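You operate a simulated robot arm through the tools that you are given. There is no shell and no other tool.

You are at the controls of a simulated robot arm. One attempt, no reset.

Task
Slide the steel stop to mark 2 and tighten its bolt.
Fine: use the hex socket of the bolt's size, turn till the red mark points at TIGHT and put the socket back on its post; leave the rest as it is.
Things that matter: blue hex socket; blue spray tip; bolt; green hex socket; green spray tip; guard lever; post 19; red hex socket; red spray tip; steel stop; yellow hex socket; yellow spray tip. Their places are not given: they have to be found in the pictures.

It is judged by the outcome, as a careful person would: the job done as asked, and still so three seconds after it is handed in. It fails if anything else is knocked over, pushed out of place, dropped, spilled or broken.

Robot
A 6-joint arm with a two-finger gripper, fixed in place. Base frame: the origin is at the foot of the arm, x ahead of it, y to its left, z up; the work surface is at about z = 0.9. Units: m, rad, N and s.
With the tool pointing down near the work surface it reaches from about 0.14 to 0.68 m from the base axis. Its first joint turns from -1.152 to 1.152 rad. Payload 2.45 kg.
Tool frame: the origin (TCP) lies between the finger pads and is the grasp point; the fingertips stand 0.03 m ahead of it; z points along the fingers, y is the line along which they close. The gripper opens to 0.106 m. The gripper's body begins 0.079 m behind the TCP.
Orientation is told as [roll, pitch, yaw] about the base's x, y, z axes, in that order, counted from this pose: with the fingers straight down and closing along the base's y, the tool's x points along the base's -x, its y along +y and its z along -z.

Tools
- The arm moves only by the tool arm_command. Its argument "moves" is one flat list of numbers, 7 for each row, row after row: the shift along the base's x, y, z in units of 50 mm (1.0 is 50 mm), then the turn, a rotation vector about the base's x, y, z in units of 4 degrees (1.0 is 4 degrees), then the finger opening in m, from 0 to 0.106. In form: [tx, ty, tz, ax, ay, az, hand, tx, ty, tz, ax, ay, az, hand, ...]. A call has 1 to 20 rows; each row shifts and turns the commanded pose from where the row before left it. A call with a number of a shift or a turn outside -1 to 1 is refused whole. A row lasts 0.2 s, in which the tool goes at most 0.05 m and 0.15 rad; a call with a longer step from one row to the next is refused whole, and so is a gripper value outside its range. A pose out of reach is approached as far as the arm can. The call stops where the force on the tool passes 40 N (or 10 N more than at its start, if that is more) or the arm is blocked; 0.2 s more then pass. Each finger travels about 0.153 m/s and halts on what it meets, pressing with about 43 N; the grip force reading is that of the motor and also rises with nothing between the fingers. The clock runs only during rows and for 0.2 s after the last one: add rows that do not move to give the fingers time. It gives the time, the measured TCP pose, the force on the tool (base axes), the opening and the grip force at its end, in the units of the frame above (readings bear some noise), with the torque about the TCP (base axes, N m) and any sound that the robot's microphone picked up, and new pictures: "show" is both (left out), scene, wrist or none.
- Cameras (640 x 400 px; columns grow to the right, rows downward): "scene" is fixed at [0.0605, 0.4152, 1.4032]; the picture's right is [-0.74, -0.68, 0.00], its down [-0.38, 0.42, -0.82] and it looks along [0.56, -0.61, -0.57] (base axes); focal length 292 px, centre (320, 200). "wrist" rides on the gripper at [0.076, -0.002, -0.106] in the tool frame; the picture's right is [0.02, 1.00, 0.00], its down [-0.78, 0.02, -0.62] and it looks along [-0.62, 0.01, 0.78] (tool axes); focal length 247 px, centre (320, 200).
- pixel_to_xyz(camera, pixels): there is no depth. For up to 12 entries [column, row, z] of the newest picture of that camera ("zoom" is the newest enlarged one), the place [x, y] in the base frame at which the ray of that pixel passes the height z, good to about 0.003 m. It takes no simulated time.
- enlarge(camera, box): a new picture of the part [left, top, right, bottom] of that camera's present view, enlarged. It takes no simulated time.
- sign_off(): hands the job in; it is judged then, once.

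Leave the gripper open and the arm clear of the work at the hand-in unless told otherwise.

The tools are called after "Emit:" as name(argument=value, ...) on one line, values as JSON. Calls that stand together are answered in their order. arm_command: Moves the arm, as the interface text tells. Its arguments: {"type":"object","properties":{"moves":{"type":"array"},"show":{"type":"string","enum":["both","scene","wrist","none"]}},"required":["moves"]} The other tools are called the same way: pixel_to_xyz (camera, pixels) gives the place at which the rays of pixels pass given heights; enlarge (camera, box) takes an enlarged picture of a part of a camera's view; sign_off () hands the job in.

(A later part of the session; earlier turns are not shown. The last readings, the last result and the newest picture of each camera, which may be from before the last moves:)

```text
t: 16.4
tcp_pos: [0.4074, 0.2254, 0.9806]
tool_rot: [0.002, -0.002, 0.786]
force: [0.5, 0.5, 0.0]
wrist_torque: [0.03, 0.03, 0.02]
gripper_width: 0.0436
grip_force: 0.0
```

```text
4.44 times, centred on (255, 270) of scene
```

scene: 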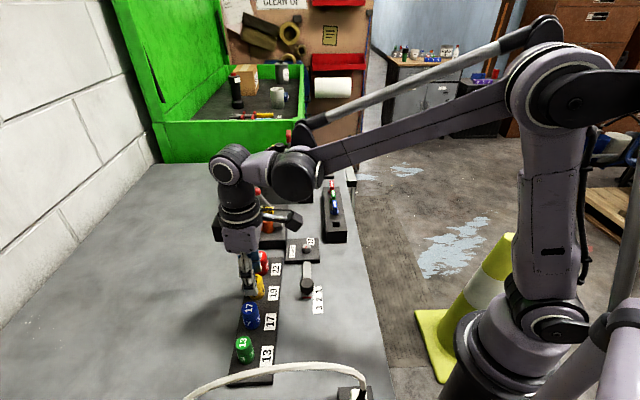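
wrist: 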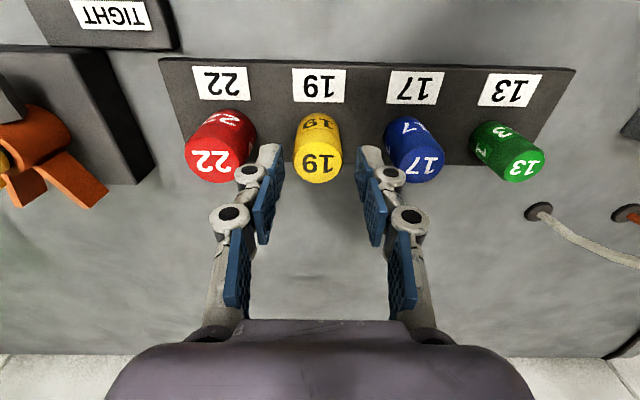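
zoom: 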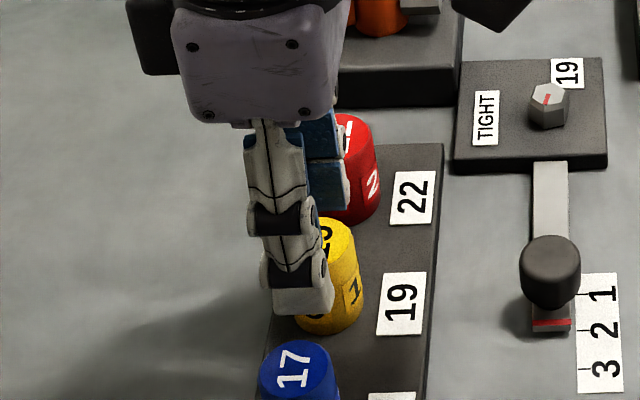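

The socket appears about 1.8 mm toward the red one relative to the finger midpoint (317.6 vs about 320.4), and the pose reading shows the same drift. I hold still briefly to re-read the pose before correcting.

Emit:
arm_command(moves=[0, 0, 0, 0, 0, 0, 0.044, 0, 0, 0, 0, 0, 0, 0.044], show="none")

Emit:
arm_command(moves=[0, 0, 0, 0, 0, 0, 0.044], show="none")

```text
t: 17.0
tcp_pos: [0.4075, 0.2246, 0.9803]
tool_rot: [0.002, -0.003, 0.787]
force: [0.1, -0.5, -0.6]
wrist_torque: [0.01, -0.02, -0.01]
gripper_width: 0.0438
grip_force: 0.0
```

```text
t: 17.4
tcp_pos: [0.408, 0.225, 0.9797]
tool_rot: [0.001, -0.002, 0.787]
force: [-0.8, 0.1, -0.3]
wrist_torque: [-0.02, 0.02, -0.01]
gripper_width: 0.0442
grip_force: 0.1
```

The readings repeat to about 0.5 mm: the socket axis is about 1.6 mm along +u and 1.9 mm along -v from the tool. I correct that, lower to TCP z of about 0.952 and close on the socket.

Emit:
arm_command(moves=[-0.004, -0.05, 0, 0, 0, 0, 0.044, 0, 0, -0.3, 0, 0, 0, 0.044, 0, 0, -0.26, 0, 0, 0, 0.044, 0, 0, 0, 0, 0, 0, 0.044])

Emit:
enlarge(camera="wrist", box=[260, 130, 380, 230])

```text
t: 18.4
tcp_pos: [0.4096, 0.2222, 0.953]
tool_rot: [0.001, -0.002, 0.788]
force: [-0.2, -0.5, 0.0]
wrist_torque: [0.0, 0.0, 0.01]
gripper_width: 0.0438
grip_force: 0.1
```

scene: 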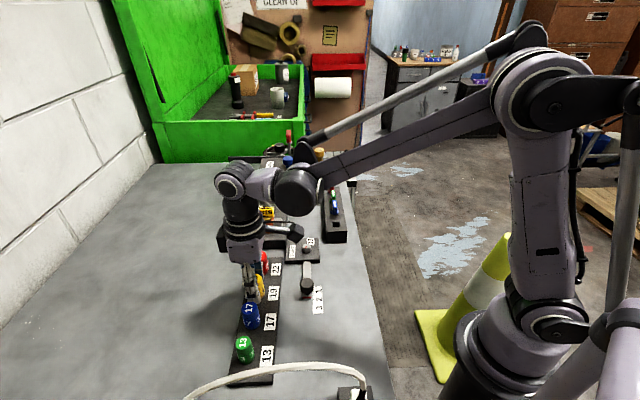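
wrist: 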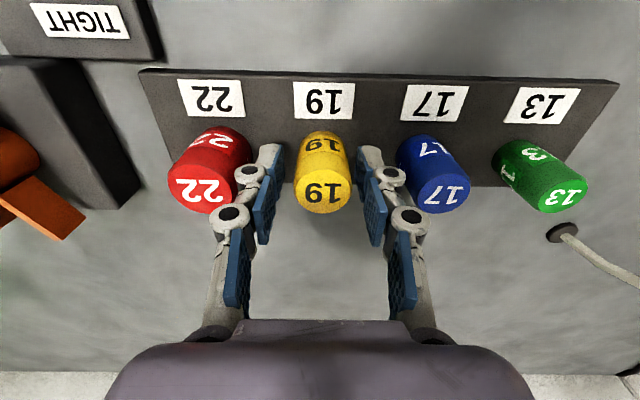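

```text
4.00 times, centred on (320, 180) of wrist
```

zoom: 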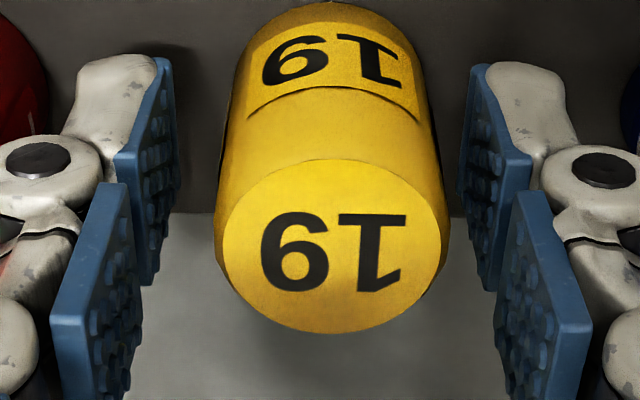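

The socket is centred within 1 mm. I nudge 1 mm and close.

Emit:
arm_command(moves=[-0.014, 0.014, 0, 0, 0, 0, 0.044, 0, 0, 0, 0, 0, 0, 0.036, 0, 0, 0, 0, 0, 0, 0.03, 0, 0, 0, 0, 0, 0, 0.026, 0, 0, 0, 0, 0, 0, 0.022, 0, 0, 0, 0, 0, 0, 0.022])

Emit:
enlarge(camera="wrist", box=[260, 130, 380, 230])

```text
t: 19.8
tcp_pos: [0.4077, 0.2225, 0.9535]
tool_rot: [0.002, -0.001, 0.787]
force: [0.2, -0.3, 3.3]
wrist_torque: [0.0, -0.02, -0.01]
gripper_width: 0.0301
grip_force: 42.7
```

scene: 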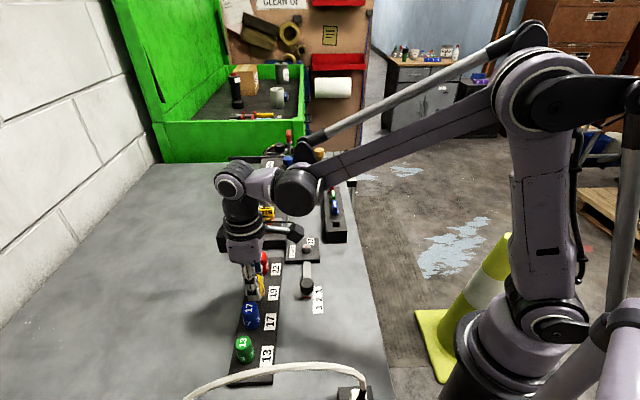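
wrist: 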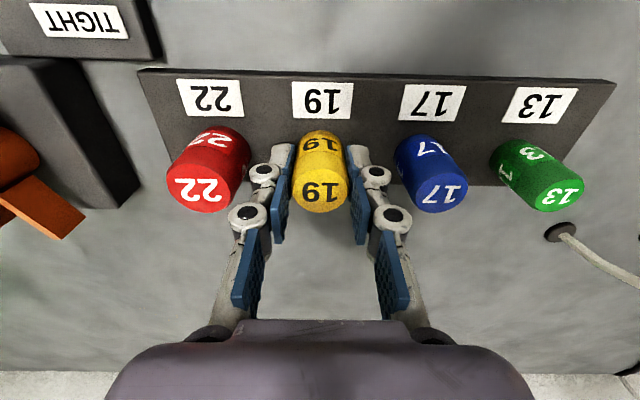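

```text
4.00 times, centred on (320, 180) of wrist
```

zoom: 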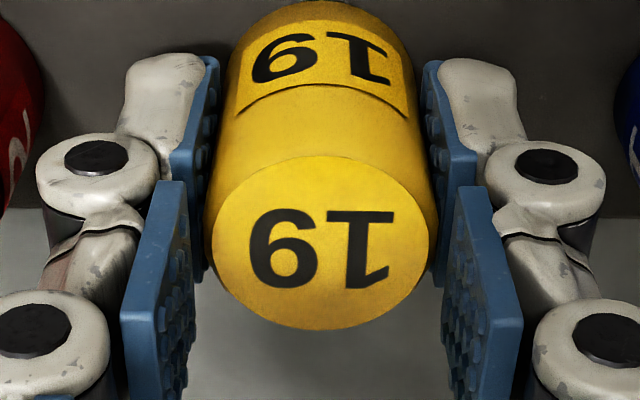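

The socket is held (30 mm, force small). Its home pose reads about (0.4077, 0.2225, 0.9535). I lift straight up slowly.

Emit:
arm_command(moves=[0, 0, 0.1, 0, 0, 0, 0.022, 0, 0, 0.2, 0, 0, 0, 0.022, 0, 0, 0.2, 0, 0, 0, 0.022, 0, 0, 0.3, 0, 0, 0, 0.022, 0, 0, 0.4, 0, 0, 0, 0.022, 0, 0, 0.4, 0, 0, 0, 0.022, 0, 0, 0.4, 0, 0, 0, 0.022, 0, 0, 0, 0, 0, 0, 0.022])

Emit:
enlarge(camera="wrist", box=[270, 50, 370, 210])

Emit:
enlarge(camera="scene", box=[215, 215, 295, 315])

```text
t: 21.6
tcp_pos: [0.4074, 0.222, 1.0519]
tool_rot: [0.0, -0.003, 0.787]
force: [-0.2, 0.4, 0.5]
wrist_torque: [-0.01, -0.02, 0.01]
gripper_width: 0.0219
grip_force: 0.0
```

scene: 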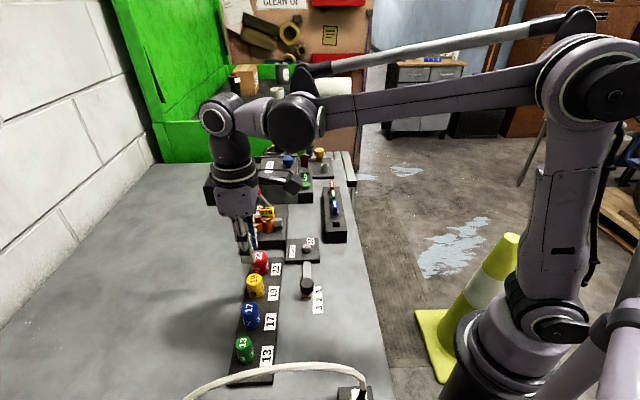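
wrist: 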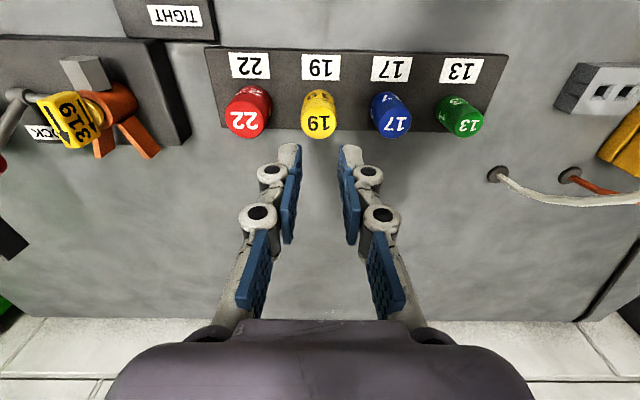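

```text
2.50 times, centred on (320, 130) of wrist
```

zoom: 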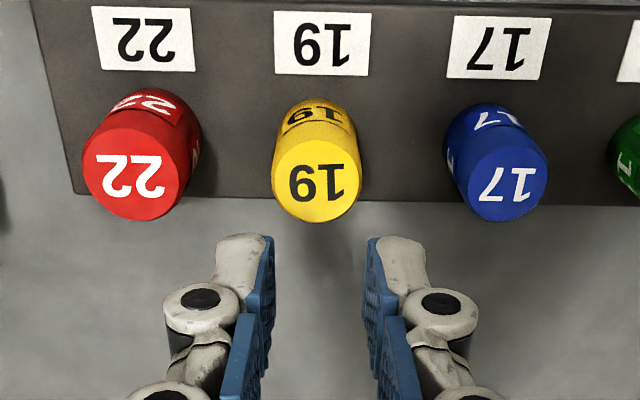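

```text
4.00 times, centred on (255, 265) of scene
```

zoom: 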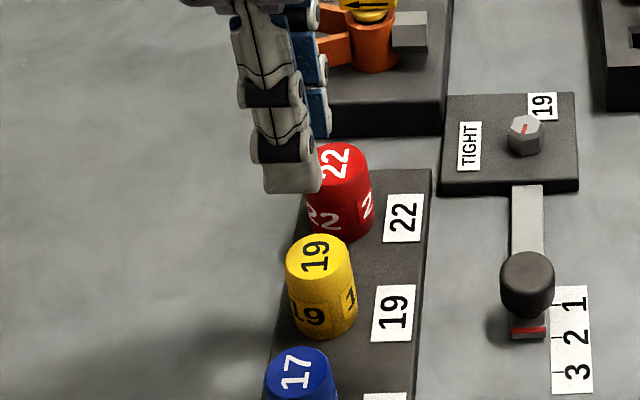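

The fingers slipped off: the opening now reads 22 mm with no grip force, and the socket is still upright on its post at (320,122). I need a lower, firmer grip. First I measure the rail's top height via its "19" label (wrist 321,67; scene 274.3,293.3) so the fingertips don't hit it.

Emit:
pixel_to_xyz(camera="wrist", pixels=[[320.8, 67, 0.9], [320.8, 67, 0.9], [320.8, 67, 0.92], [320.8, 67, 0.92], [319.6, 121.5, 0.957], [319.6, 121.5, 0.957], [319.6, 121.5, 0.957]])

Emit:
pixel_to_xyz(camera="scene", pixels=[[274.0, 293.0, 0.9], [274.0, 293.0, 0.9], [274.0, 293.0, 0.92], [274.0, 293.0, 0.92]])

Emit:
enlarge(camera="scene", box=[235, 265, 285, 305])

Emit:
enlarge(camera="wrist", box=[295, 50, 345, 145])

```text
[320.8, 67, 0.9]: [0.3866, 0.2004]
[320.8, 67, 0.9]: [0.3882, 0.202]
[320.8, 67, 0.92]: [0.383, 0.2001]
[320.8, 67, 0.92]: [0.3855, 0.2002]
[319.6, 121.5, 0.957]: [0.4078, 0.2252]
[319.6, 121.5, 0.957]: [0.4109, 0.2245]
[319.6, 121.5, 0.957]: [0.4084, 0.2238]
```

```text
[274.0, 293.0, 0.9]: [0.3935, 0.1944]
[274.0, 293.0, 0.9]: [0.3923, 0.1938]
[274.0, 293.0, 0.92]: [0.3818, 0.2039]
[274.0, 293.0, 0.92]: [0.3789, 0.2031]
```

```text
10.00 times, centred on (260, 285) of scene
```

zoom: 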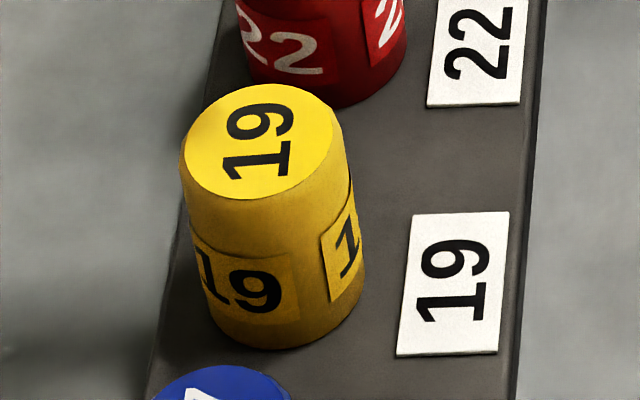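

```text
4.21 times, centred on (320, 98) of wrist
```

zoom: 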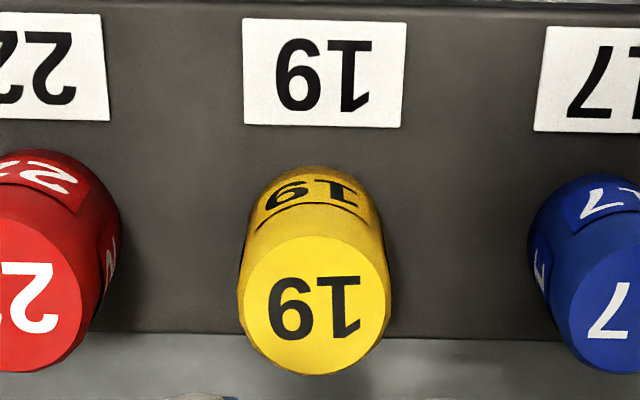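

Rail top is about z 0.912. I reopen, go down to TCP z of about 0.944 (fingertips just above the rail), and close fully on the lower, fuller part of the socket.

Emit:
arm_command(moves=[0, 0, 0, 0, 0, 0, 0.044, 0, 0, 0, 0, 0, 0, 0.044, 0, 0, -0.6, 0, 0, 0, 0.044, 0, 0, -0.6, 0, 0, 0, 0.044, 0, 0, -0.6, 0, 0, 0, 0.044, 0, 0, -0.34, 0, 0, 0, 0.044, 0, 0, 0, 0, 0, 0, 0.044, 0, 0, 0, 0, 0, 0, 0.044])

Emit:
enlarge(camera="wrist", box=[260, 130, 380, 230])

Emit:
enlarge(camera="scene", box=[215, 235, 295, 315])

```text
t: 23.4
tcp_pos: [0.4078, 0.2229, 0.9457]
tool_rot: [0.002, -0.002, 0.787]
force: [0.0, 0.1, 0.2]
wrist_torque: [0.02, -0.01, 0.01]
gripper_width: 0.0442
grip_force: 0.0
```

scene: 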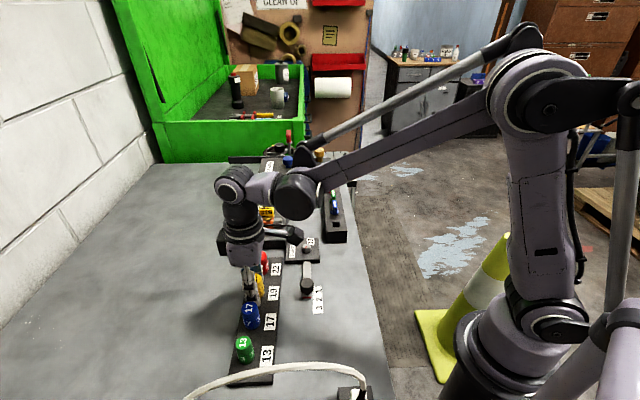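
wrist: 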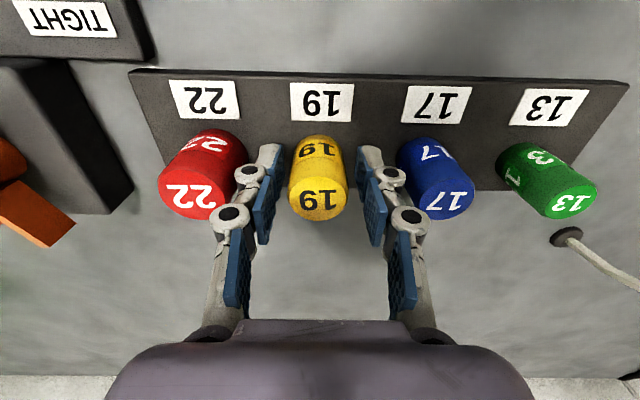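

```text
4.00 times, centred on (320, 180) of wrist
```

zoom: 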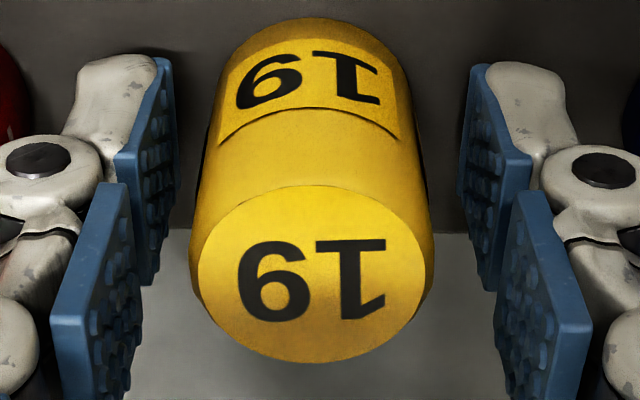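

```text
5.00 times, centred on (255, 275) of scene
```

zoom: 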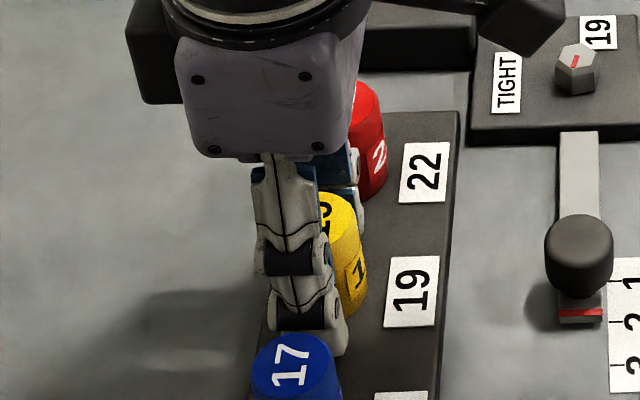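

The socket sits about 1 mm left of the finger midpoint. I correct that and close fully.

Emit:
arm_command(moves=[0.016, -0.016, 0, 0, 0, 0, 0.044, 0, 0, 0, 0, 0, 0, 0.036, 0, 0, 0, 0, 0, 0, 0.028, 0, 0, 0, 0, 0, 0, 0.015, 0, 0, 0, 0, 0, 0, 0.0, 0, 0, 0, 0, 0, 0, 0.0], show="none")

Emit:
arm_command(moves=[0, 0, 0.04, 0, 0, 0, 0.0, 0, 0, 0.04, 0, 0, 0, 0.0], show="none")

```text
t: 24.8
tcp_pos: [0.4106, 0.2226, 0.9456]
tool_rot: [0.001, -0.001, 0.788]
force: [0.0, -0.5, 0.6]
wrist_torque: [0.04, -0.03, -0.03]
gripper_width: 0.0298
grip_force: 43.3
```

```text
t: 25.4
tcp_pos: [0.4083, 0.2204, 0.9498]
tool_rot: [0.001, -0.001, 0.786]
force: [-0.3, -0.5, -0.5]
wrist_torque: [-0.02, 0.04, 0.0]
gripper_width: 0.0299
grip_force: 42.9
```

After a 4 mm lift the force stays near zero and the width at 30 mm. I look to see whether the socket is coming along.

Emit:
enlarge(camera="wrist", box=[260, 130, 380, 230])

Emit:
enlarge(camera="scene", box=[235, 255, 285, 305])

```text
4.00 times, centred on (320, 180) of wrist
```

zoom: 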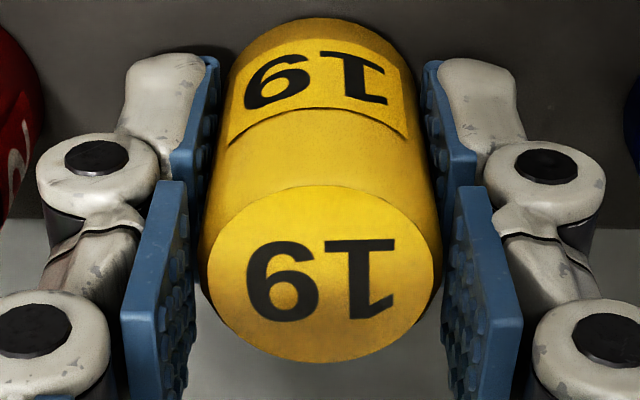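

```text
8.00 times, centred on (260, 280) of scene
```

zoom: 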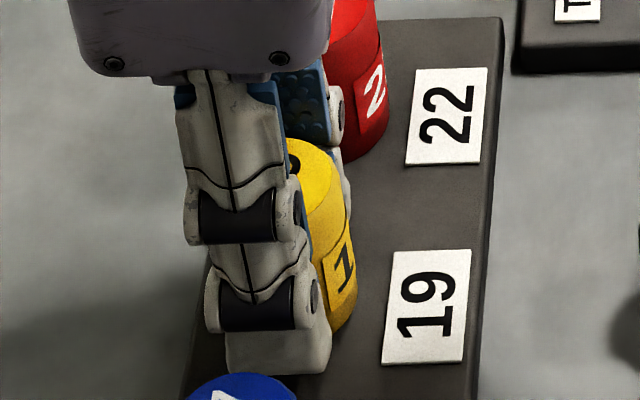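

The socket's top keeps the same place in the wrist picture (rows 187–362), so it rises with the gripper. I keep lifting gently.

Emit:
arm_command(moves=[0, 0, 0.05, 0, 0, 0, 0.0, 0, 0, 0.05, 0, 0, 0, 0.0, 0, 0, 0.05, 0, 0, 0, 0.0, 0, 0, 0.05, 0, 0, 0, 0.0, 0, 0, 0.05, 0, 0, 0, 0.0, 0, 0, 0.05, 0, 0, 0, 0.0], show="none")

Emit:
enlarge(camera="wrist", box=[260, 130, 380, 230])

Emit:
enlarge(camera="scene", box=[235, 255, 285, 305])

```text
t: 26.8
tcp_pos: [0.4098, 0.2219, 0.9654]
tool_rot: [0.002, -0.004, 0.786]
force: [-1.7, 0.2, -0.8]
wrist_torque: [-0.02, 0.02, 0.0]
gripper_width: 0.0299
grip_force: 42.6
```

```text
4.00 times, centred on (320, 180) of wrist
```

zoom: 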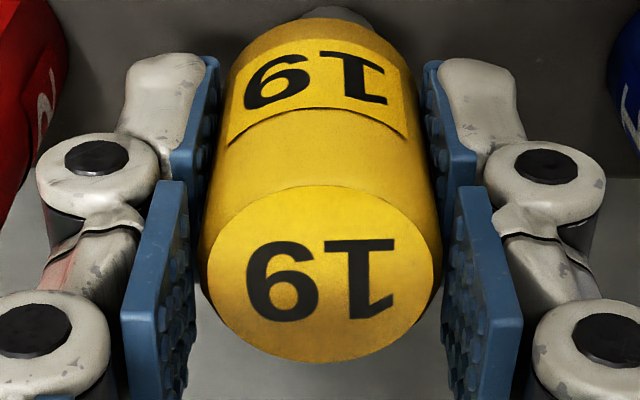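

```text
8.00 times, centred on (260, 280) of scene
```

zoom: 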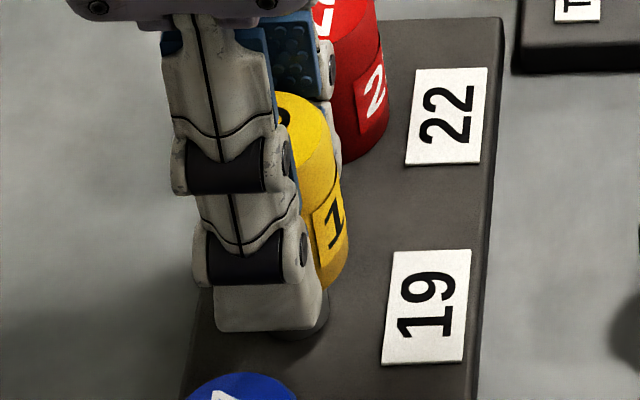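

The socket is lifting off and the grey post shows beneath it. I continue up another 70 mm at a moderate pace.

Emit:
arm_command(moves=[0, 0, 0.08, 0, 0, 0, 0.0, 0, 0, 0.1, 0, 0, 0, 0.0, 0, 0, 0.12, 0, 0, 0, 0.0, 0, 0, 0.15, 0, 0, 0, 0.0, 0, 0, 0.2, 0, 0, 0, 0.0, 0, 0, 0.25, 0, 0, 0, 0.0, 0, 0, 0.25, 0, 0, 0, 0.0, 0, 0, 0.25, 0, 0, 0, 0.0, 0, 0, 0.1, 0, 0, 0, 0.0, 0, 0, 0, 0, 0, 0, 0.0])

Emit:
enlarge(camera="wrist", box=[260, 80, 380, 230])

Emit:
enlarge(camera="scene", box=[225, 235, 295, 305])

```text
t: 29.0
tcp_pos: [0.4093, 0.2209, 1.0405]
tool_rot: [0.001, -0.002, 0.785]
force: [-1.7, 0.3, -0.5]
wrist_torque: [-0.01, 0.0, -0.02]
gripper_width: 0.03
grip_force: 42.5
```

scene: 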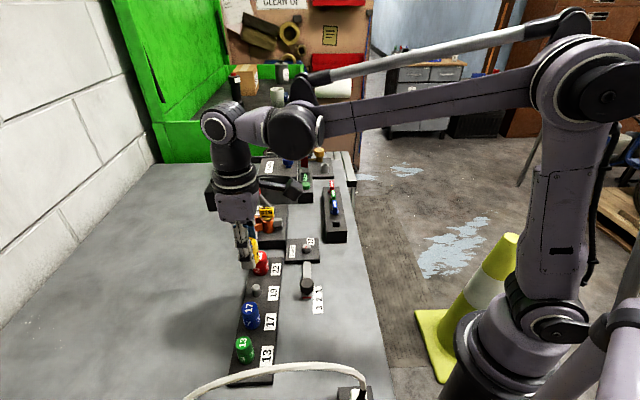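
wrist: 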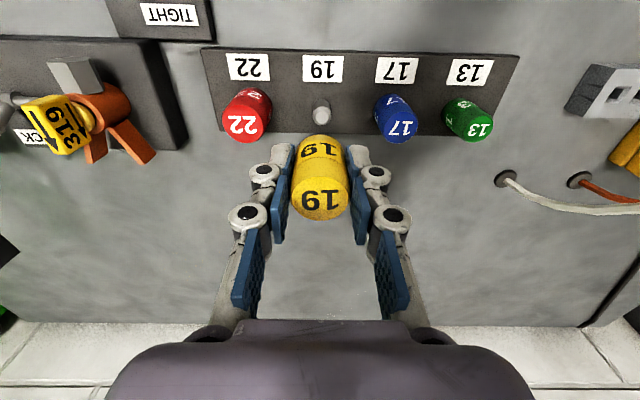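

```text
2.67 times, centred on (320, 155) of wrist
```

zoom: 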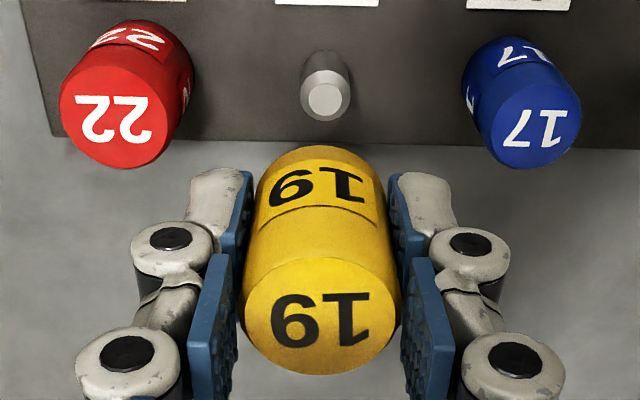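

```text
5.71 times, centred on (260, 270) of scene
```

zoom: 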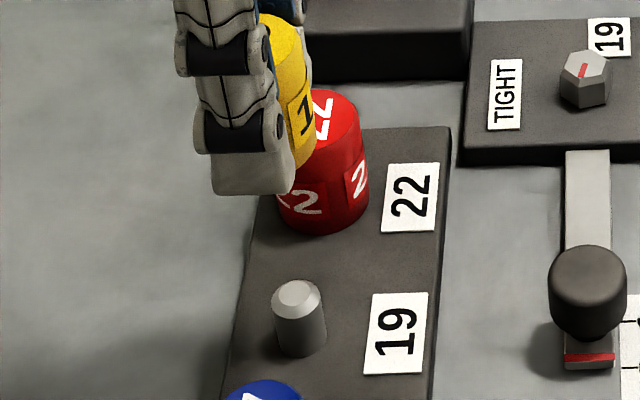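

The socket is out; its post (321,113) is a plain round pin, so it doesn't show the socket's hex angle. I raise the arm and tilt the socket's open end toward the scene camera to see the hex inside.

Emit:
arm_command(moves=[0, 0, 0.4, 0, 0, 0, 0.0, -0.07, -0.25, 0.5, 0, 0, 0, 0.0, -0.07, -0.3, 0.55, 0.82, 0.57, 0, 0.0, -0.07, -0.3, 0.55, 0.82, 0.57, 0, 0.0, -0.07, -0.3, 0.55, 0.82, 0.57, 0, 0.0, -0.07, -0.3, 0.55, 0.82, 0.57, 0, 0.0, -0.07, -0.3, 0.55, 0.82, 0.57, 0, 0.0, -0.07, -0.3, 0.55, 0.82, 0.57, 0, 0.0, -0.07, -0.3, 0.5, 0.82, 0.57, 0, 0.0, -0.07, -0.3, 0.5, 0.82, 0.57, 0, 0.0, -0.07, -0.3, 0.5, 0.82, 0.57, 0, 0.0, -0.07, -0.3, 0.5, 0.82, 0.57, 0, 0.0, -0.07, -0.3, 0.5, 0.82, 0.57, 0, 0.0, -0.07, -0.3, 0.5, 0.82, 0.57, 0, 0.0, 0, 0, 0, 0, 0, 0, 0.0, 0, 0, 0, 0, 0, 0, 0.0])

```text
t: 32.1
tcp_pos: [0.3584, 0.1032, 1.3683]
tool_rot: [0.771, -0.156, 0.728]
force: [5.9, -4.1, -5.2]
wrist_torque: [0.84, 0.3, 0.95]
gripper_width: 0.03
grip_force: 42.6
out of reach, approached as far as the arm can: row 13, 14
stopped in row 15: the force on the tool passed its limit at 49 N (the readings are from after the stop); the commanded pose is now the measured one
```

scene: 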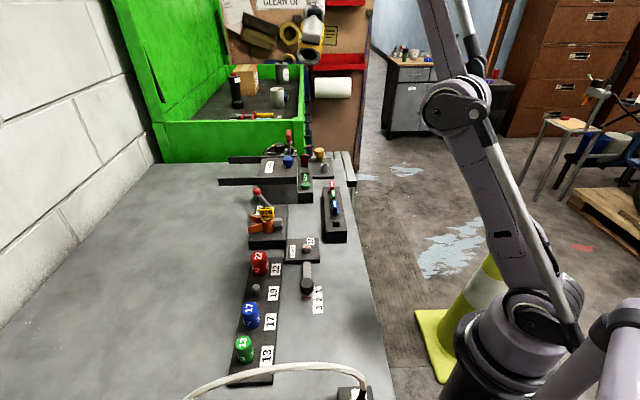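
wrist: 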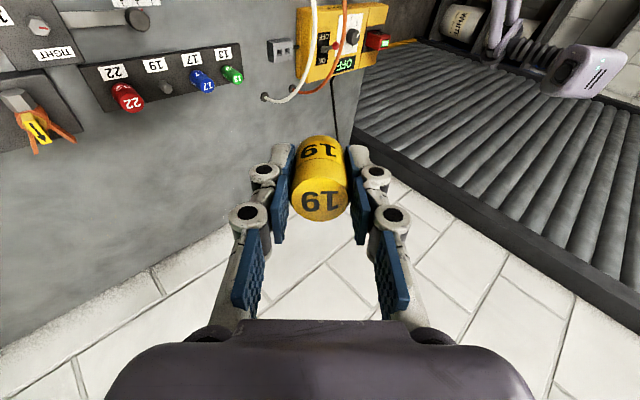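

The arm hit its reach limit during the tilt and stopped; the socket is still gripped. I look at the scene region at (312,25) where the gripper tip seems to be.

Emit:
enlarge(camera="scene", box=[280, 0, 344, 60])

Emit:
enlarge(camera="scene", box=[220, 160, 350, 320])

```text
6.67 times, centred on (312, 30) of scene
```

zoom: 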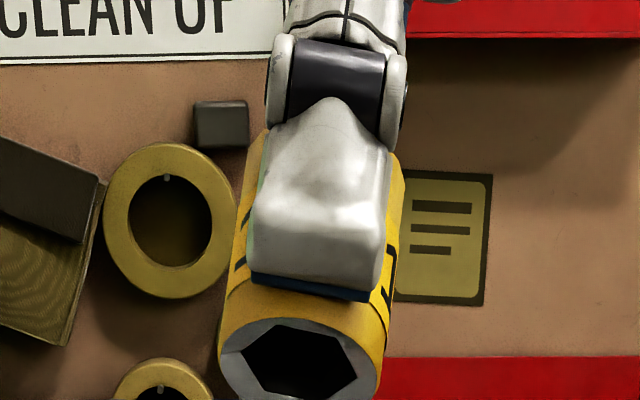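

```text
2.50 times, centred on (285, 240) of scene
```

zoom: 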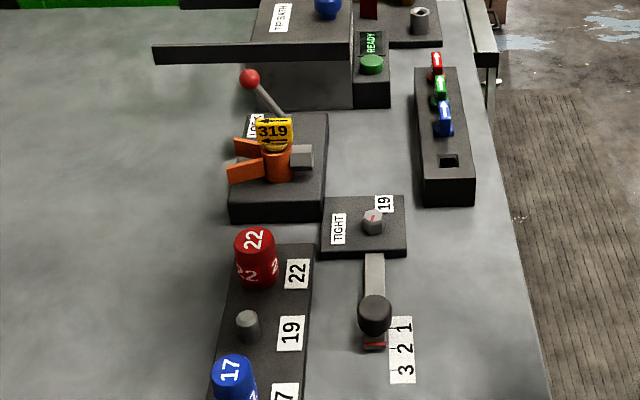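

I can see the hex opening in the socket's lower end. I enlarge it to read its orientation.

Emit:
enlarge(camera="scene", box=[292, 36, 328, 66])

```text
13.33 times, centred on (310, 51) of scene
```

zoom: 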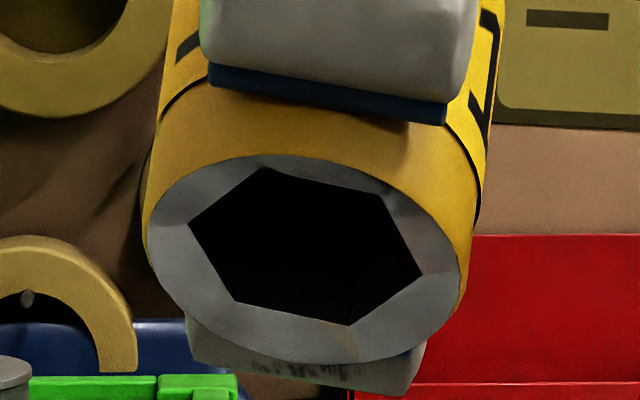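

The hex hole has its corners along the tool's x direction, to within about 3°. The bolt's corners lie at yaw 118.8° mod 60, so a tool yaw of about 58° should line them up. Turning 74° clockwise from there ends near -16°, a comfortable range. I now untilt and come back down along the way I came.

Emit:
arm_command(moves=[0.03, 0.1, -0.3, -0.8424, -0.539, 0, 0.0, 0.03, 0.1, -0.4, -0.8424, -0.539, 0, 0.0, 0.05, 0.1, -0.4, -0.8424, -0.539, 0, 0.0, 0.05, 0.1, -0.4, -0.8424, -0.539, 0, 0.0, 0, 0, 0, 0, 0, 0, 0.0], show="wrist")

```text
t: 32.4
tcp_pos: [0.3627, 0.1037, 1.3611]
tool_rot: [0.737, -0.159, 0.736]
force: [3.4, -1.0, -4.4]
wrist_torque: [0.4, 0.14, 0.45]
gripper_width: 0.03
grip_force: 42.8
out of reach, approached as far as the arm can: row 1
stopped in row 1: the force on the tool passed its limit at 46 N (the readings are from after the stop); the commanded pose is now the measured one
```

wrist: 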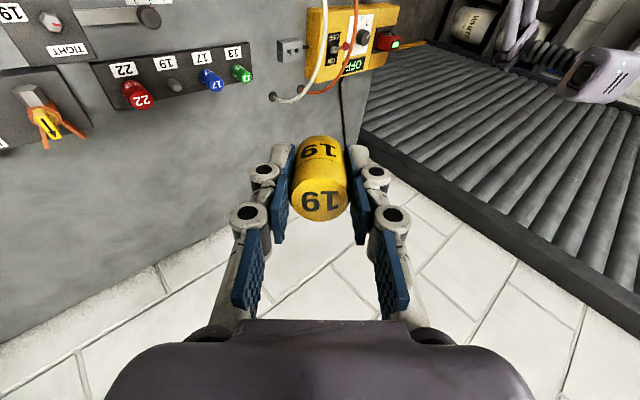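

The arm is still near its limit here and trips the force stop. I look at the scene to see how the arm sits.

Emit:
arm_command(moves=[0, 0, 0, 0, 0, 0, 0.0], show="scene")

```text
t: 32.8
tcp_pos: [0.3629, 0.1036, 1.3624]
tool_rot: [0.74, -0.157, 0.736]
force: [4.1, -1.1, -4.8]
wrist_torque: [0.56, 0.27, 0.62]
gripper_width: 0.0299
grip_force: 43.1
```

scene: 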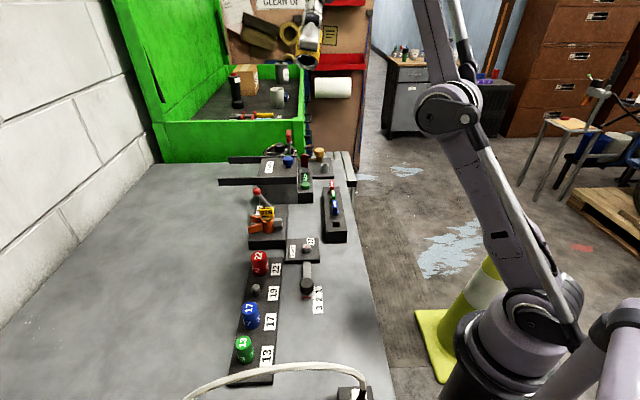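

A small residual load remains. I try backing out in small steps, reducing tilt by 1° per row with slight lowering.

Emit:
arm_command(moves=[0, 0, -0.1, -0.21, -0.135, 0, 0.0, 0, 0, -0.1, -0.21, -0.135, 0, 0.0, 0, 0, -0.1, -0.21, -0.135, 0, 0.0, 0, 0, -0.1, -0.21, -0.135, 0, 0.0], show="none")

```text
t: 33.8
tcp_pos: [0.367, 0.1032, 1.3491]
tool_rot: [0.67, -0.145, 0.746]
force: [0.4, 0.2, -1.3]
wrist_torque: [-0.03, 0.04, -0.02]
gripper_width: 0.0298
grip_force: 42.6
out of reach, approached as far as the arm can: row 2, 4
```

That freed it (forces back to zero). I continue untilting at a modest pace while lowering.

Emit:
arm_command(moves=[0, 0, -0.2, -0.42, -0.27, 0, 0.0, 0, 0, -0.2, -0.42, -0.27, 0, 0.0, 0, 0, -0.2, -0.42, -0.27, 0, 0.0, 0, 0, -0.2, -0.42, -0.27, 0, 0.0, 0, 0, -0.2, -0.42, -0.27, 0, 0.0, 0, 0, -0.2, -0.42, -0.27, 0, 0.0, 0, 0, -0.2, -0.42, -0.27, 0, 0.0, 0, 0, -0.2, -0.42, -0.27, 0, 0.0], show="none")

```text
t: 35.6
tcp_pos: [0.4043, 0.1059, 1.3087]
tool_rot: [0.393, -0.09, 0.779]
force: [-0.5, 0.1, -1.4]
wrist_torque: [-0.02, 0.06, -0.02]
gripper_width: 0.0299
grip_force: 43.4
out of reach, approached as far as the arm can: row 1, 2, 3, 4, 5, 6, 7, 8
```

Forces are fine; the arm had to swing outward a bit because of its reach. I finish untilting (about 23° left) while lowering to roughly z 1.14.

Emit:
arm_command(moves=[0.12, 0, -0.4, -0.81, -0.515, 0, 0.0, 0.12, 0, -0.4, -0.81, -0.515, 0, 0.0, 0.12, 0, -0.4, -0.81, -0.515, 0, 0.0, 0.12, 0, -0.4, -0.81, -0.515, 0, 0.0, 0.12, 0, -0.4, -0.81, -0.515, 0, 0.0, 0.12, 0, -0.4, -0.81, -0.515, 0, 0.0, 0, 0, 0, 0, 0, 0, 0.0, 0, 0, 0, 0, 0, 0, 0.0])

```text
t: 37.4
tcp_pos: [0.491, 0.113, 1.228]
tool_rot: [0.002, -0.001, 0.798]
force: [-0.1, 0.1, -0.7]
wrist_torque: [0.0, -0.02, -0.01]
gripper_width: 0.0301
grip_force: 43.4
out of reach, approached as far as the arm can: row 1, 2, 3, 4, 5, 6
```

scene: 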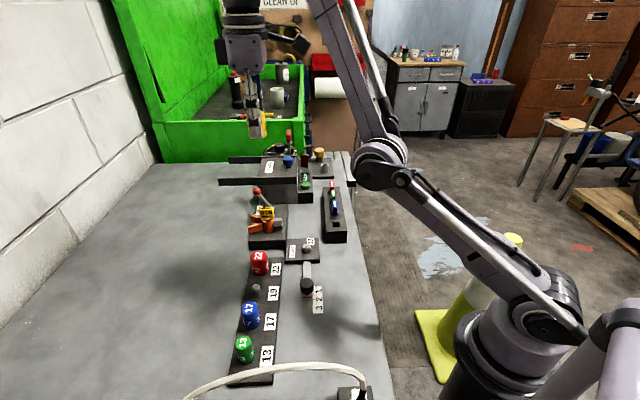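
wrist: 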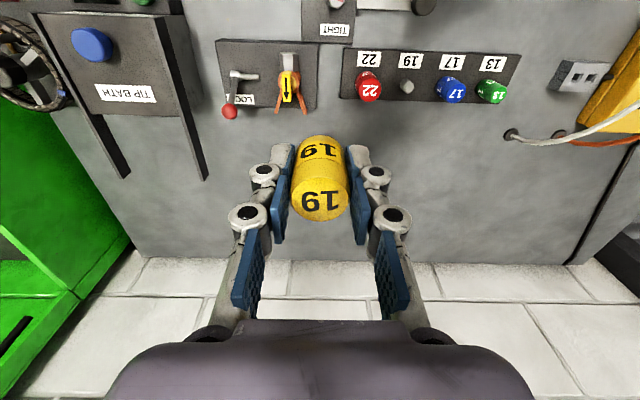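

The tool is vertical again and still holds the socket, but the arm seems to have unfolded into a different posture (elbow low at (380,160)) and can't get down to the commanded pose. I look more closely at the arm's posture.

Emit:
enlarge(camera="scene", box=[200, 0, 640, 400])

Emit:
enlarge(camera="scene", box=[210, 0, 330, 160])

```text
1.00 times, centred on (420, 200) of scene (not enlarged: the box is as wide or as high as the picture)
```

zoom: 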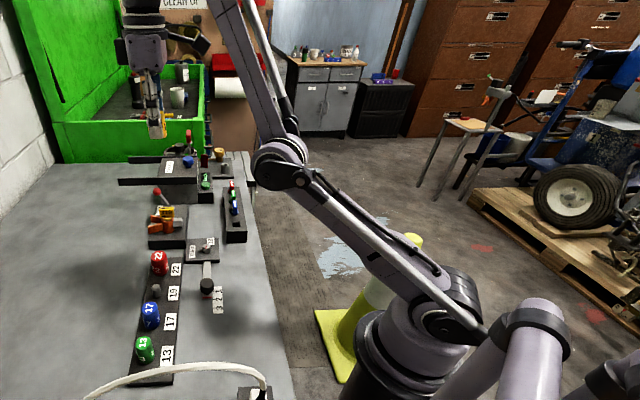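

```text
2.50 times, centred on (270, 80) of scene
```

zoom: 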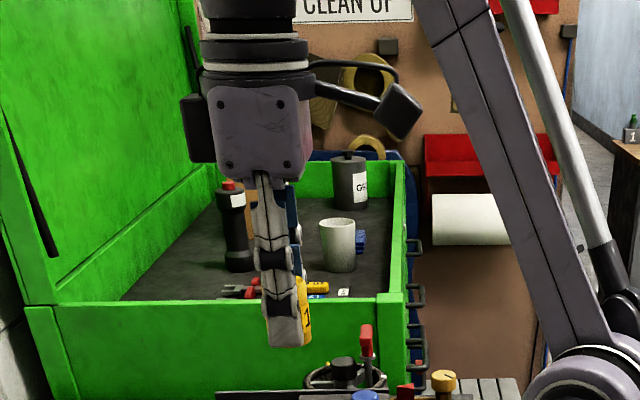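

The arm is nearly straight with the elbow bent slightly the wrong way, because it passed through full extension while tilted. To fold it back, I'll extend it over the empty left part of the table and sweep downward along the reach limit, so the forearm drops below the upper arm's line. Fingertips stay above z 1.03, clear of everything.

Emit:
arm_command(moves=[0.464, 0.68, 0.136, 0, 0, 0, 0.0, 0.464, 0.68, 0.136, 0, 0, 0, 0.0, 0.464, 0.68, 0.136, 0, 0, 0, 0.0, 0.464, 0.68, 0.136, 0, 0, 0, 0.0, 0.464, 0.68, 0.136, 0, 0, 0, 0.0, 0, 0, 0, 0, 0, 0, 0.0])

```text
t: 38.8
tcp_pos: [0.5164, 0.2068, 1.1985]
tool_rot: [0.003, -0.001, 0.797]
force: [-0.7, -0.1, -1.8]
wrist_torque: [0.0, 0.01, 0.03]
gripper_width: 0.0299
grip_force: 43.0
out of reach, approached as far as the arm can: row 1, 2, 3, 4, 5
```

scene: 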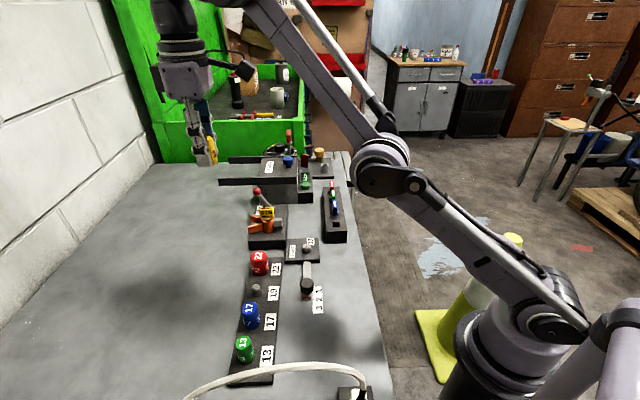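
wrist: 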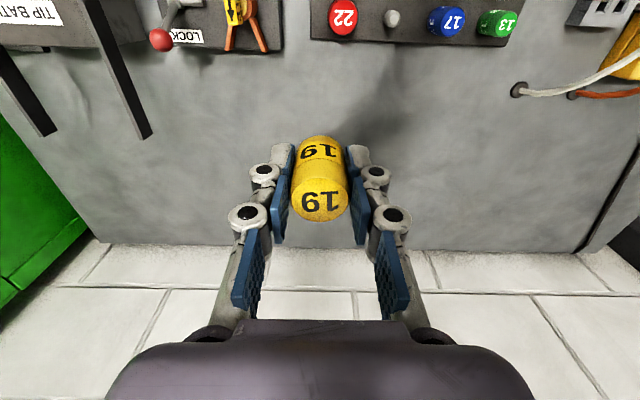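

The arm is straight now (ρ about 0.556). I sweep downward along the reach limit.

Emit:
arm_command(moves=[0.16, 0.085, -0.3, 0, 0, 0, 0.0, 0.16, 0.085, -0.3, 0, 0, 0, 0.0, 0.16, 0.085, -0.3, 0, 0, 0, 0.0, 0.16, 0.085, -0.3, 0, 0, 0, 0.0, 0.16, 0.085, -0.3, 0, 0, 0, 0.0, 0.16, 0.085, -0.3, 0, 0, 0, 0.0, 0, 0, 0, 0, 0, 0, 0.0])

```text
t: 40.4
tcp_pos: [0.5633, 0.2289, 1.108]
tool_rot: [0.003, -0.002, 0.8]
force: [-0.4, 0.1, -1.5]
wrist_torque: [0.03, 0.02, 0.0]
gripper_width: 0.0297
grip_force: 42.9
```

scene: 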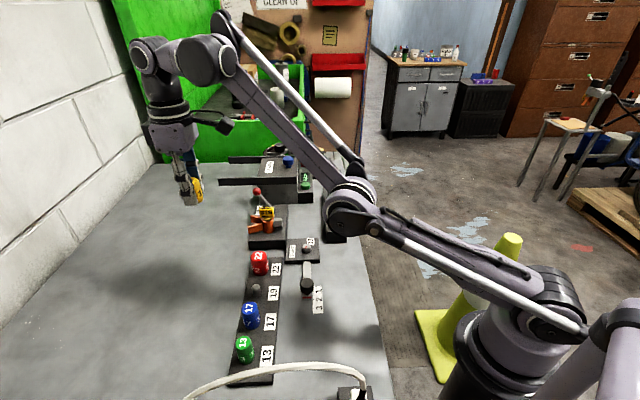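
wrist: 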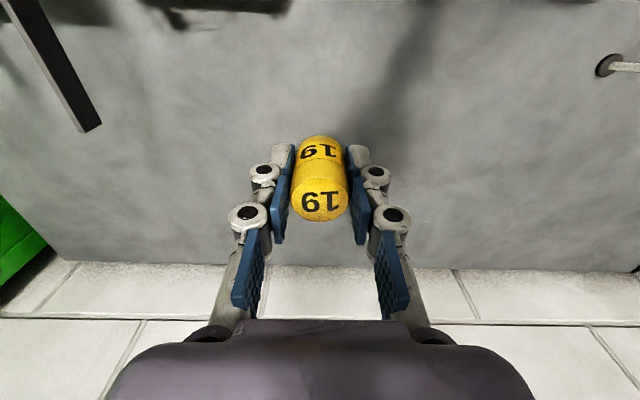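

The elbow is still bent slightly the wrong way (about 16°), since the command gets clamped to what the arm can reach. Before extending further I check where the black bars of the tip bath end (wrist (90,128); scene (219,182)) to keep clear.

Emit:
pixel_to_xyz(camera="wrist", pixels=[[90, 128, 0.92], [90, 128, 0.96], [90, 128, 1.0]])

Emit:
pixel_to_xyz(camera="scene", pixels=[[219, 182, 0.92], [219, 182, 0.96], [219, 182, 1.0], [229, 160, 0.96], [229, 160, 1.0], [257, 191, 1.0], [257, 191, 1.04]])

```text
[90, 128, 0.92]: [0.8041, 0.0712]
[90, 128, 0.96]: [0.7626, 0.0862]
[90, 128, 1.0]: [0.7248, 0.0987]
```

```text
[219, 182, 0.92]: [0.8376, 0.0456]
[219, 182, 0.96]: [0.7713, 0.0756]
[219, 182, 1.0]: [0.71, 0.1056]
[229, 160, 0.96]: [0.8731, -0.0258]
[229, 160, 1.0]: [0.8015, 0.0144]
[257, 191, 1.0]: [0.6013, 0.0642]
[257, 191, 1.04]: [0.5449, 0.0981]
```

The bars end near (0.74, 0.09), well clear of the sweep near (0.6, 0.25). I extend outward until straight, then sweep down with an outward bias.

Emit:
arm_command(moves=[0.5, 0.2, 0.254, 0, 0, 0, 0.0, 0.5, 0.2, 0.254, 0, 0, 0, 0.0, 0.4, 0.163, -0.46, 0, 0, 0, 0.0, 0.4, 0.163, -0.46, 0, 0, 0, 0.0, 0.4, 0.163, -0.46, 0, 0, 0, 0.0, 0, 0, 0, 0, 0, 0, 0.0])

```text
t: 41.8
tcp_pos: [0.6052, 0.2463, 1.0298]
tool_rot: [0.002, -0.001, 0.8]
force: [-0.1, 0.1, -0.2]
wrist_torque: [0.0, 0.0, 0.0]
gripper_width: 0.03
grip_force: 42.9
out of reach, approached as far as the arm can: row 1, 2, 3, 4, 5
```

scene: 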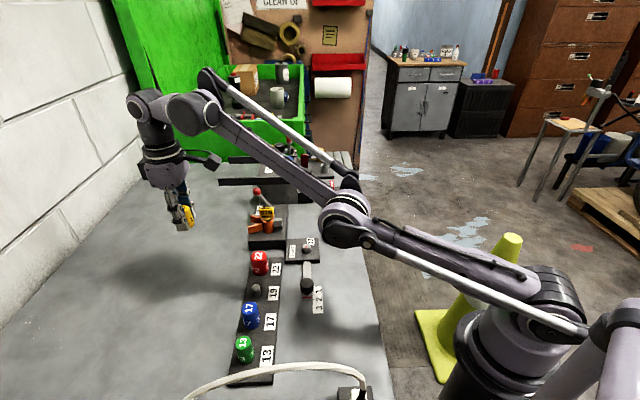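
wrist: 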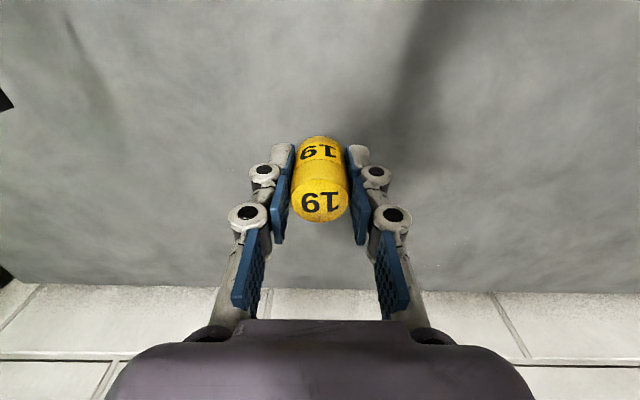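

The forearm still looks slightly steeper than the upper arm. I test whether the arm will fold properly from here by moving inward a little.

Emit:
arm_command(moves=[-0.3, -0.12, -0.05, 0, 0, 0, 0.0, -0.3, -0.12, -0.05, 0, 0, 0, 0.0, 0, 0, 0, 0, 0, 0, 0.0], show="scene")

```text
t: 42.6
tcp_pos: [0.5824, 0.2385, 1.034]
tool_rot: [0.003, 0.0, 0.799]
force: [0.3, -0.1, -0.5]
wrist_torque: [-0.04, 0.0, -0.01]
gripper_width: 0.0301
grip_force: 43.3
out of reach, approached as far as the arm can: row 2
```

scene: 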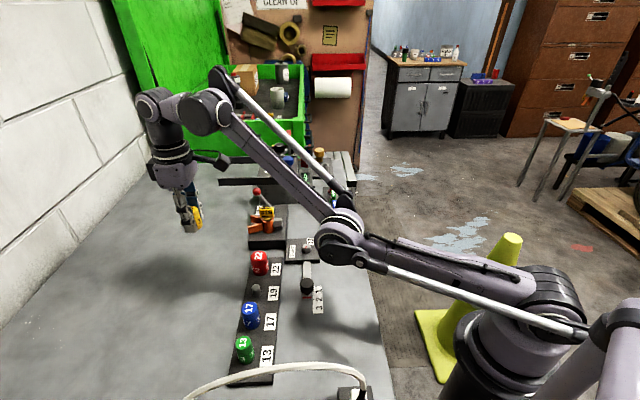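

Confirmed: it is still folded the wrong way. I plan to tilt the tool outward first and rotate it back to vertical while the arm is at full stretch, which makes the elbow pass through straight. I check the free space ahead (table's far edge and the green box).

Emit:
pixel_to_xyz(camera="scene", pixels=[[160, 163, 0.9], [200, 163, 0.9], [160, 125, 1.1], [250, 120, 1.1], [300, 120, 1.1], [190, 120, 1.1], [240, 163, 0.9], [150, 160, 0.9]])

```text
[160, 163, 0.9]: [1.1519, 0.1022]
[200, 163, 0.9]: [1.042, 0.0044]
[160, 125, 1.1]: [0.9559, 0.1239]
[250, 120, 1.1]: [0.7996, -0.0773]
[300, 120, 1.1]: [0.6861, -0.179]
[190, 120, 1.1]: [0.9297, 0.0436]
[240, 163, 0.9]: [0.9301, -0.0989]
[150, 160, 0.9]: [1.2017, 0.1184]
```

The wall is beyond v of about 0.93 and the box beyond u of about 0.73, so there's room. I tilt the tool outward by 45° about the wrist, keeping the wrist where it is.

Emit:
arm_command(moves=[0.25, 0.1, 0.01, 0.3516, -0.869, 0, 0.0, 0.25, 0.1, 0.03, 0.3516, -0.869, 0, 0.0, 0.25, 0.1, 0.05, 0.3516, -0.869, 0, 0.0, 0.25, 0.1, 0.07, 0.3516, -0.869, 0, 0.0, 0.25, 0.1, 0.086, 0.3516, -0.869, 0, 0.0, 0.25, 0.1, 0.104, 0.3516, -0.869, 0, 0.0, 0.25, 0.1, 0.122, 0.3516, -0.869, 0, 0.0, 0.24, 0.097, 0.14, 0.3516, -0.869, 0, 0.0, 0.23, 0.093, 0.156, 0.3516, -0.869, 0, 0.0, 0.22, 0.09, 0.172, 0.3516, -0.869, 0, 0.0, 0.21, 0.085, 0.188, 0.3516, -0.869, 0, 0.0, 0.2, 0.08, 0.2, 0.3516, -0.869, 0, 0.0])

```text
t: 45.2
tcp_pos: [0.729, 0.295, 1.1036]
tool_rot: [-0.381, -0.706, 0.94]
force: [0.2, -0.8, -0.9]
wrist_torque: [0.04, 0.0, 0.0]
gripper_width: 0.0297
grip_force: 42.7
out of reach, approached as far as the arm can: row 3
```

scene: 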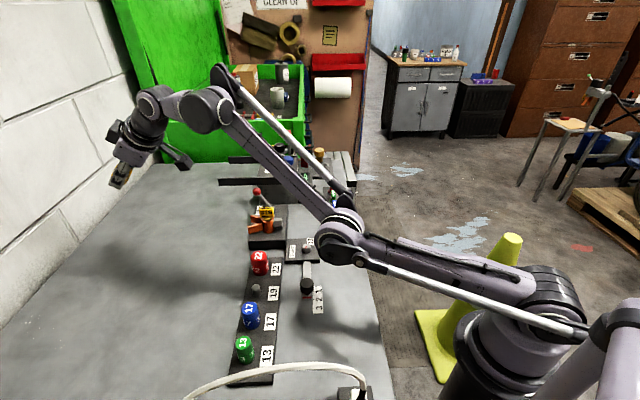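
wrist: 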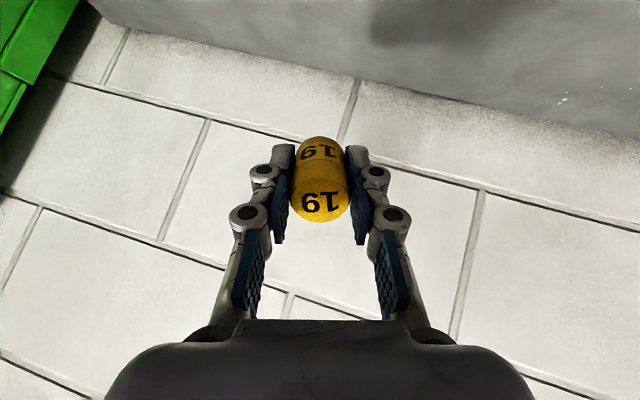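

Now, with the tool tilted outward, I stretch the arm fully, then rotate the tool back to vertical while pressing outward and down.

Emit:
arm_command(moves=[0.527, 0.213, 0.19, 0, 0, 0, 0.0, 0.527, 0.213, 0.19, 0, 0, 0, 0.0, 0.527, 0.213, 0.19, 0, 0, 0, 0.0, -0.013, -0.005, -0.304, -0.3516, 0.869, 0, 0.0, -0.024, -0.01, -0.29, -0.3516, 0.869, 0, 0.0, -0.035, -0.014, -0.274, -0.3516, 0.869, 0, 0.0, -0.044, -0.018, -0.258, -0.3516, 0.869, 0, 0.0, -0.054, -0.022, -0.242, -0.3516, 0.869, 0, 0.0, -0.061, -0.025, -0.224, -0.3516, 0.869, 0, 0.0, -0.069, -0.028, -0.206, -0.3516, 0.869, 0, 0.0, -0.074, -0.03, -0.188, -0.3516, 0.869, 0, 0.0, -0.078, -0.0315, -0.17, -0.3516, 0.869, 0, 0.0, -0.082, -0.033, -0.15, -0.3516, 0.869, 0, 0.0])

```text
t: 48.0
tcp_pos: [0.6522, 0.2639, 0.9793]
tool_rot: [-0.051, -0.12, 0.801]
force: [-0.4, 0.4, -0.6]
wrist_torque: [0.01, -0.01, 0.0]
gripper_width: 0.0299
grip_force: 42.4
out of reach, approached as far as the arm can: row 2, 3, 4, 5, 8, 9, 10, 12
```

scene: 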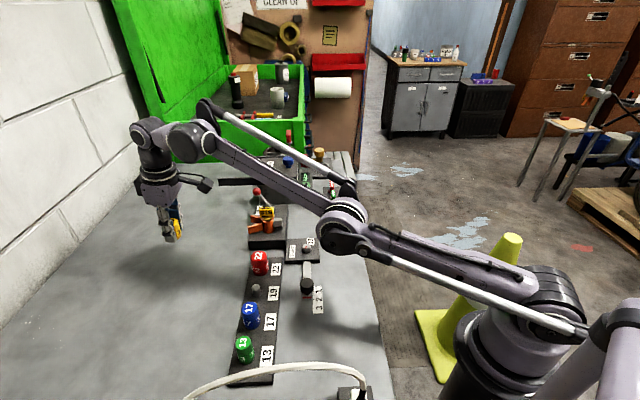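
wrist: 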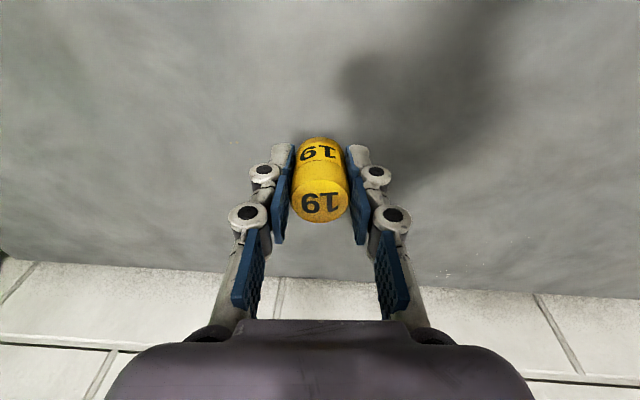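

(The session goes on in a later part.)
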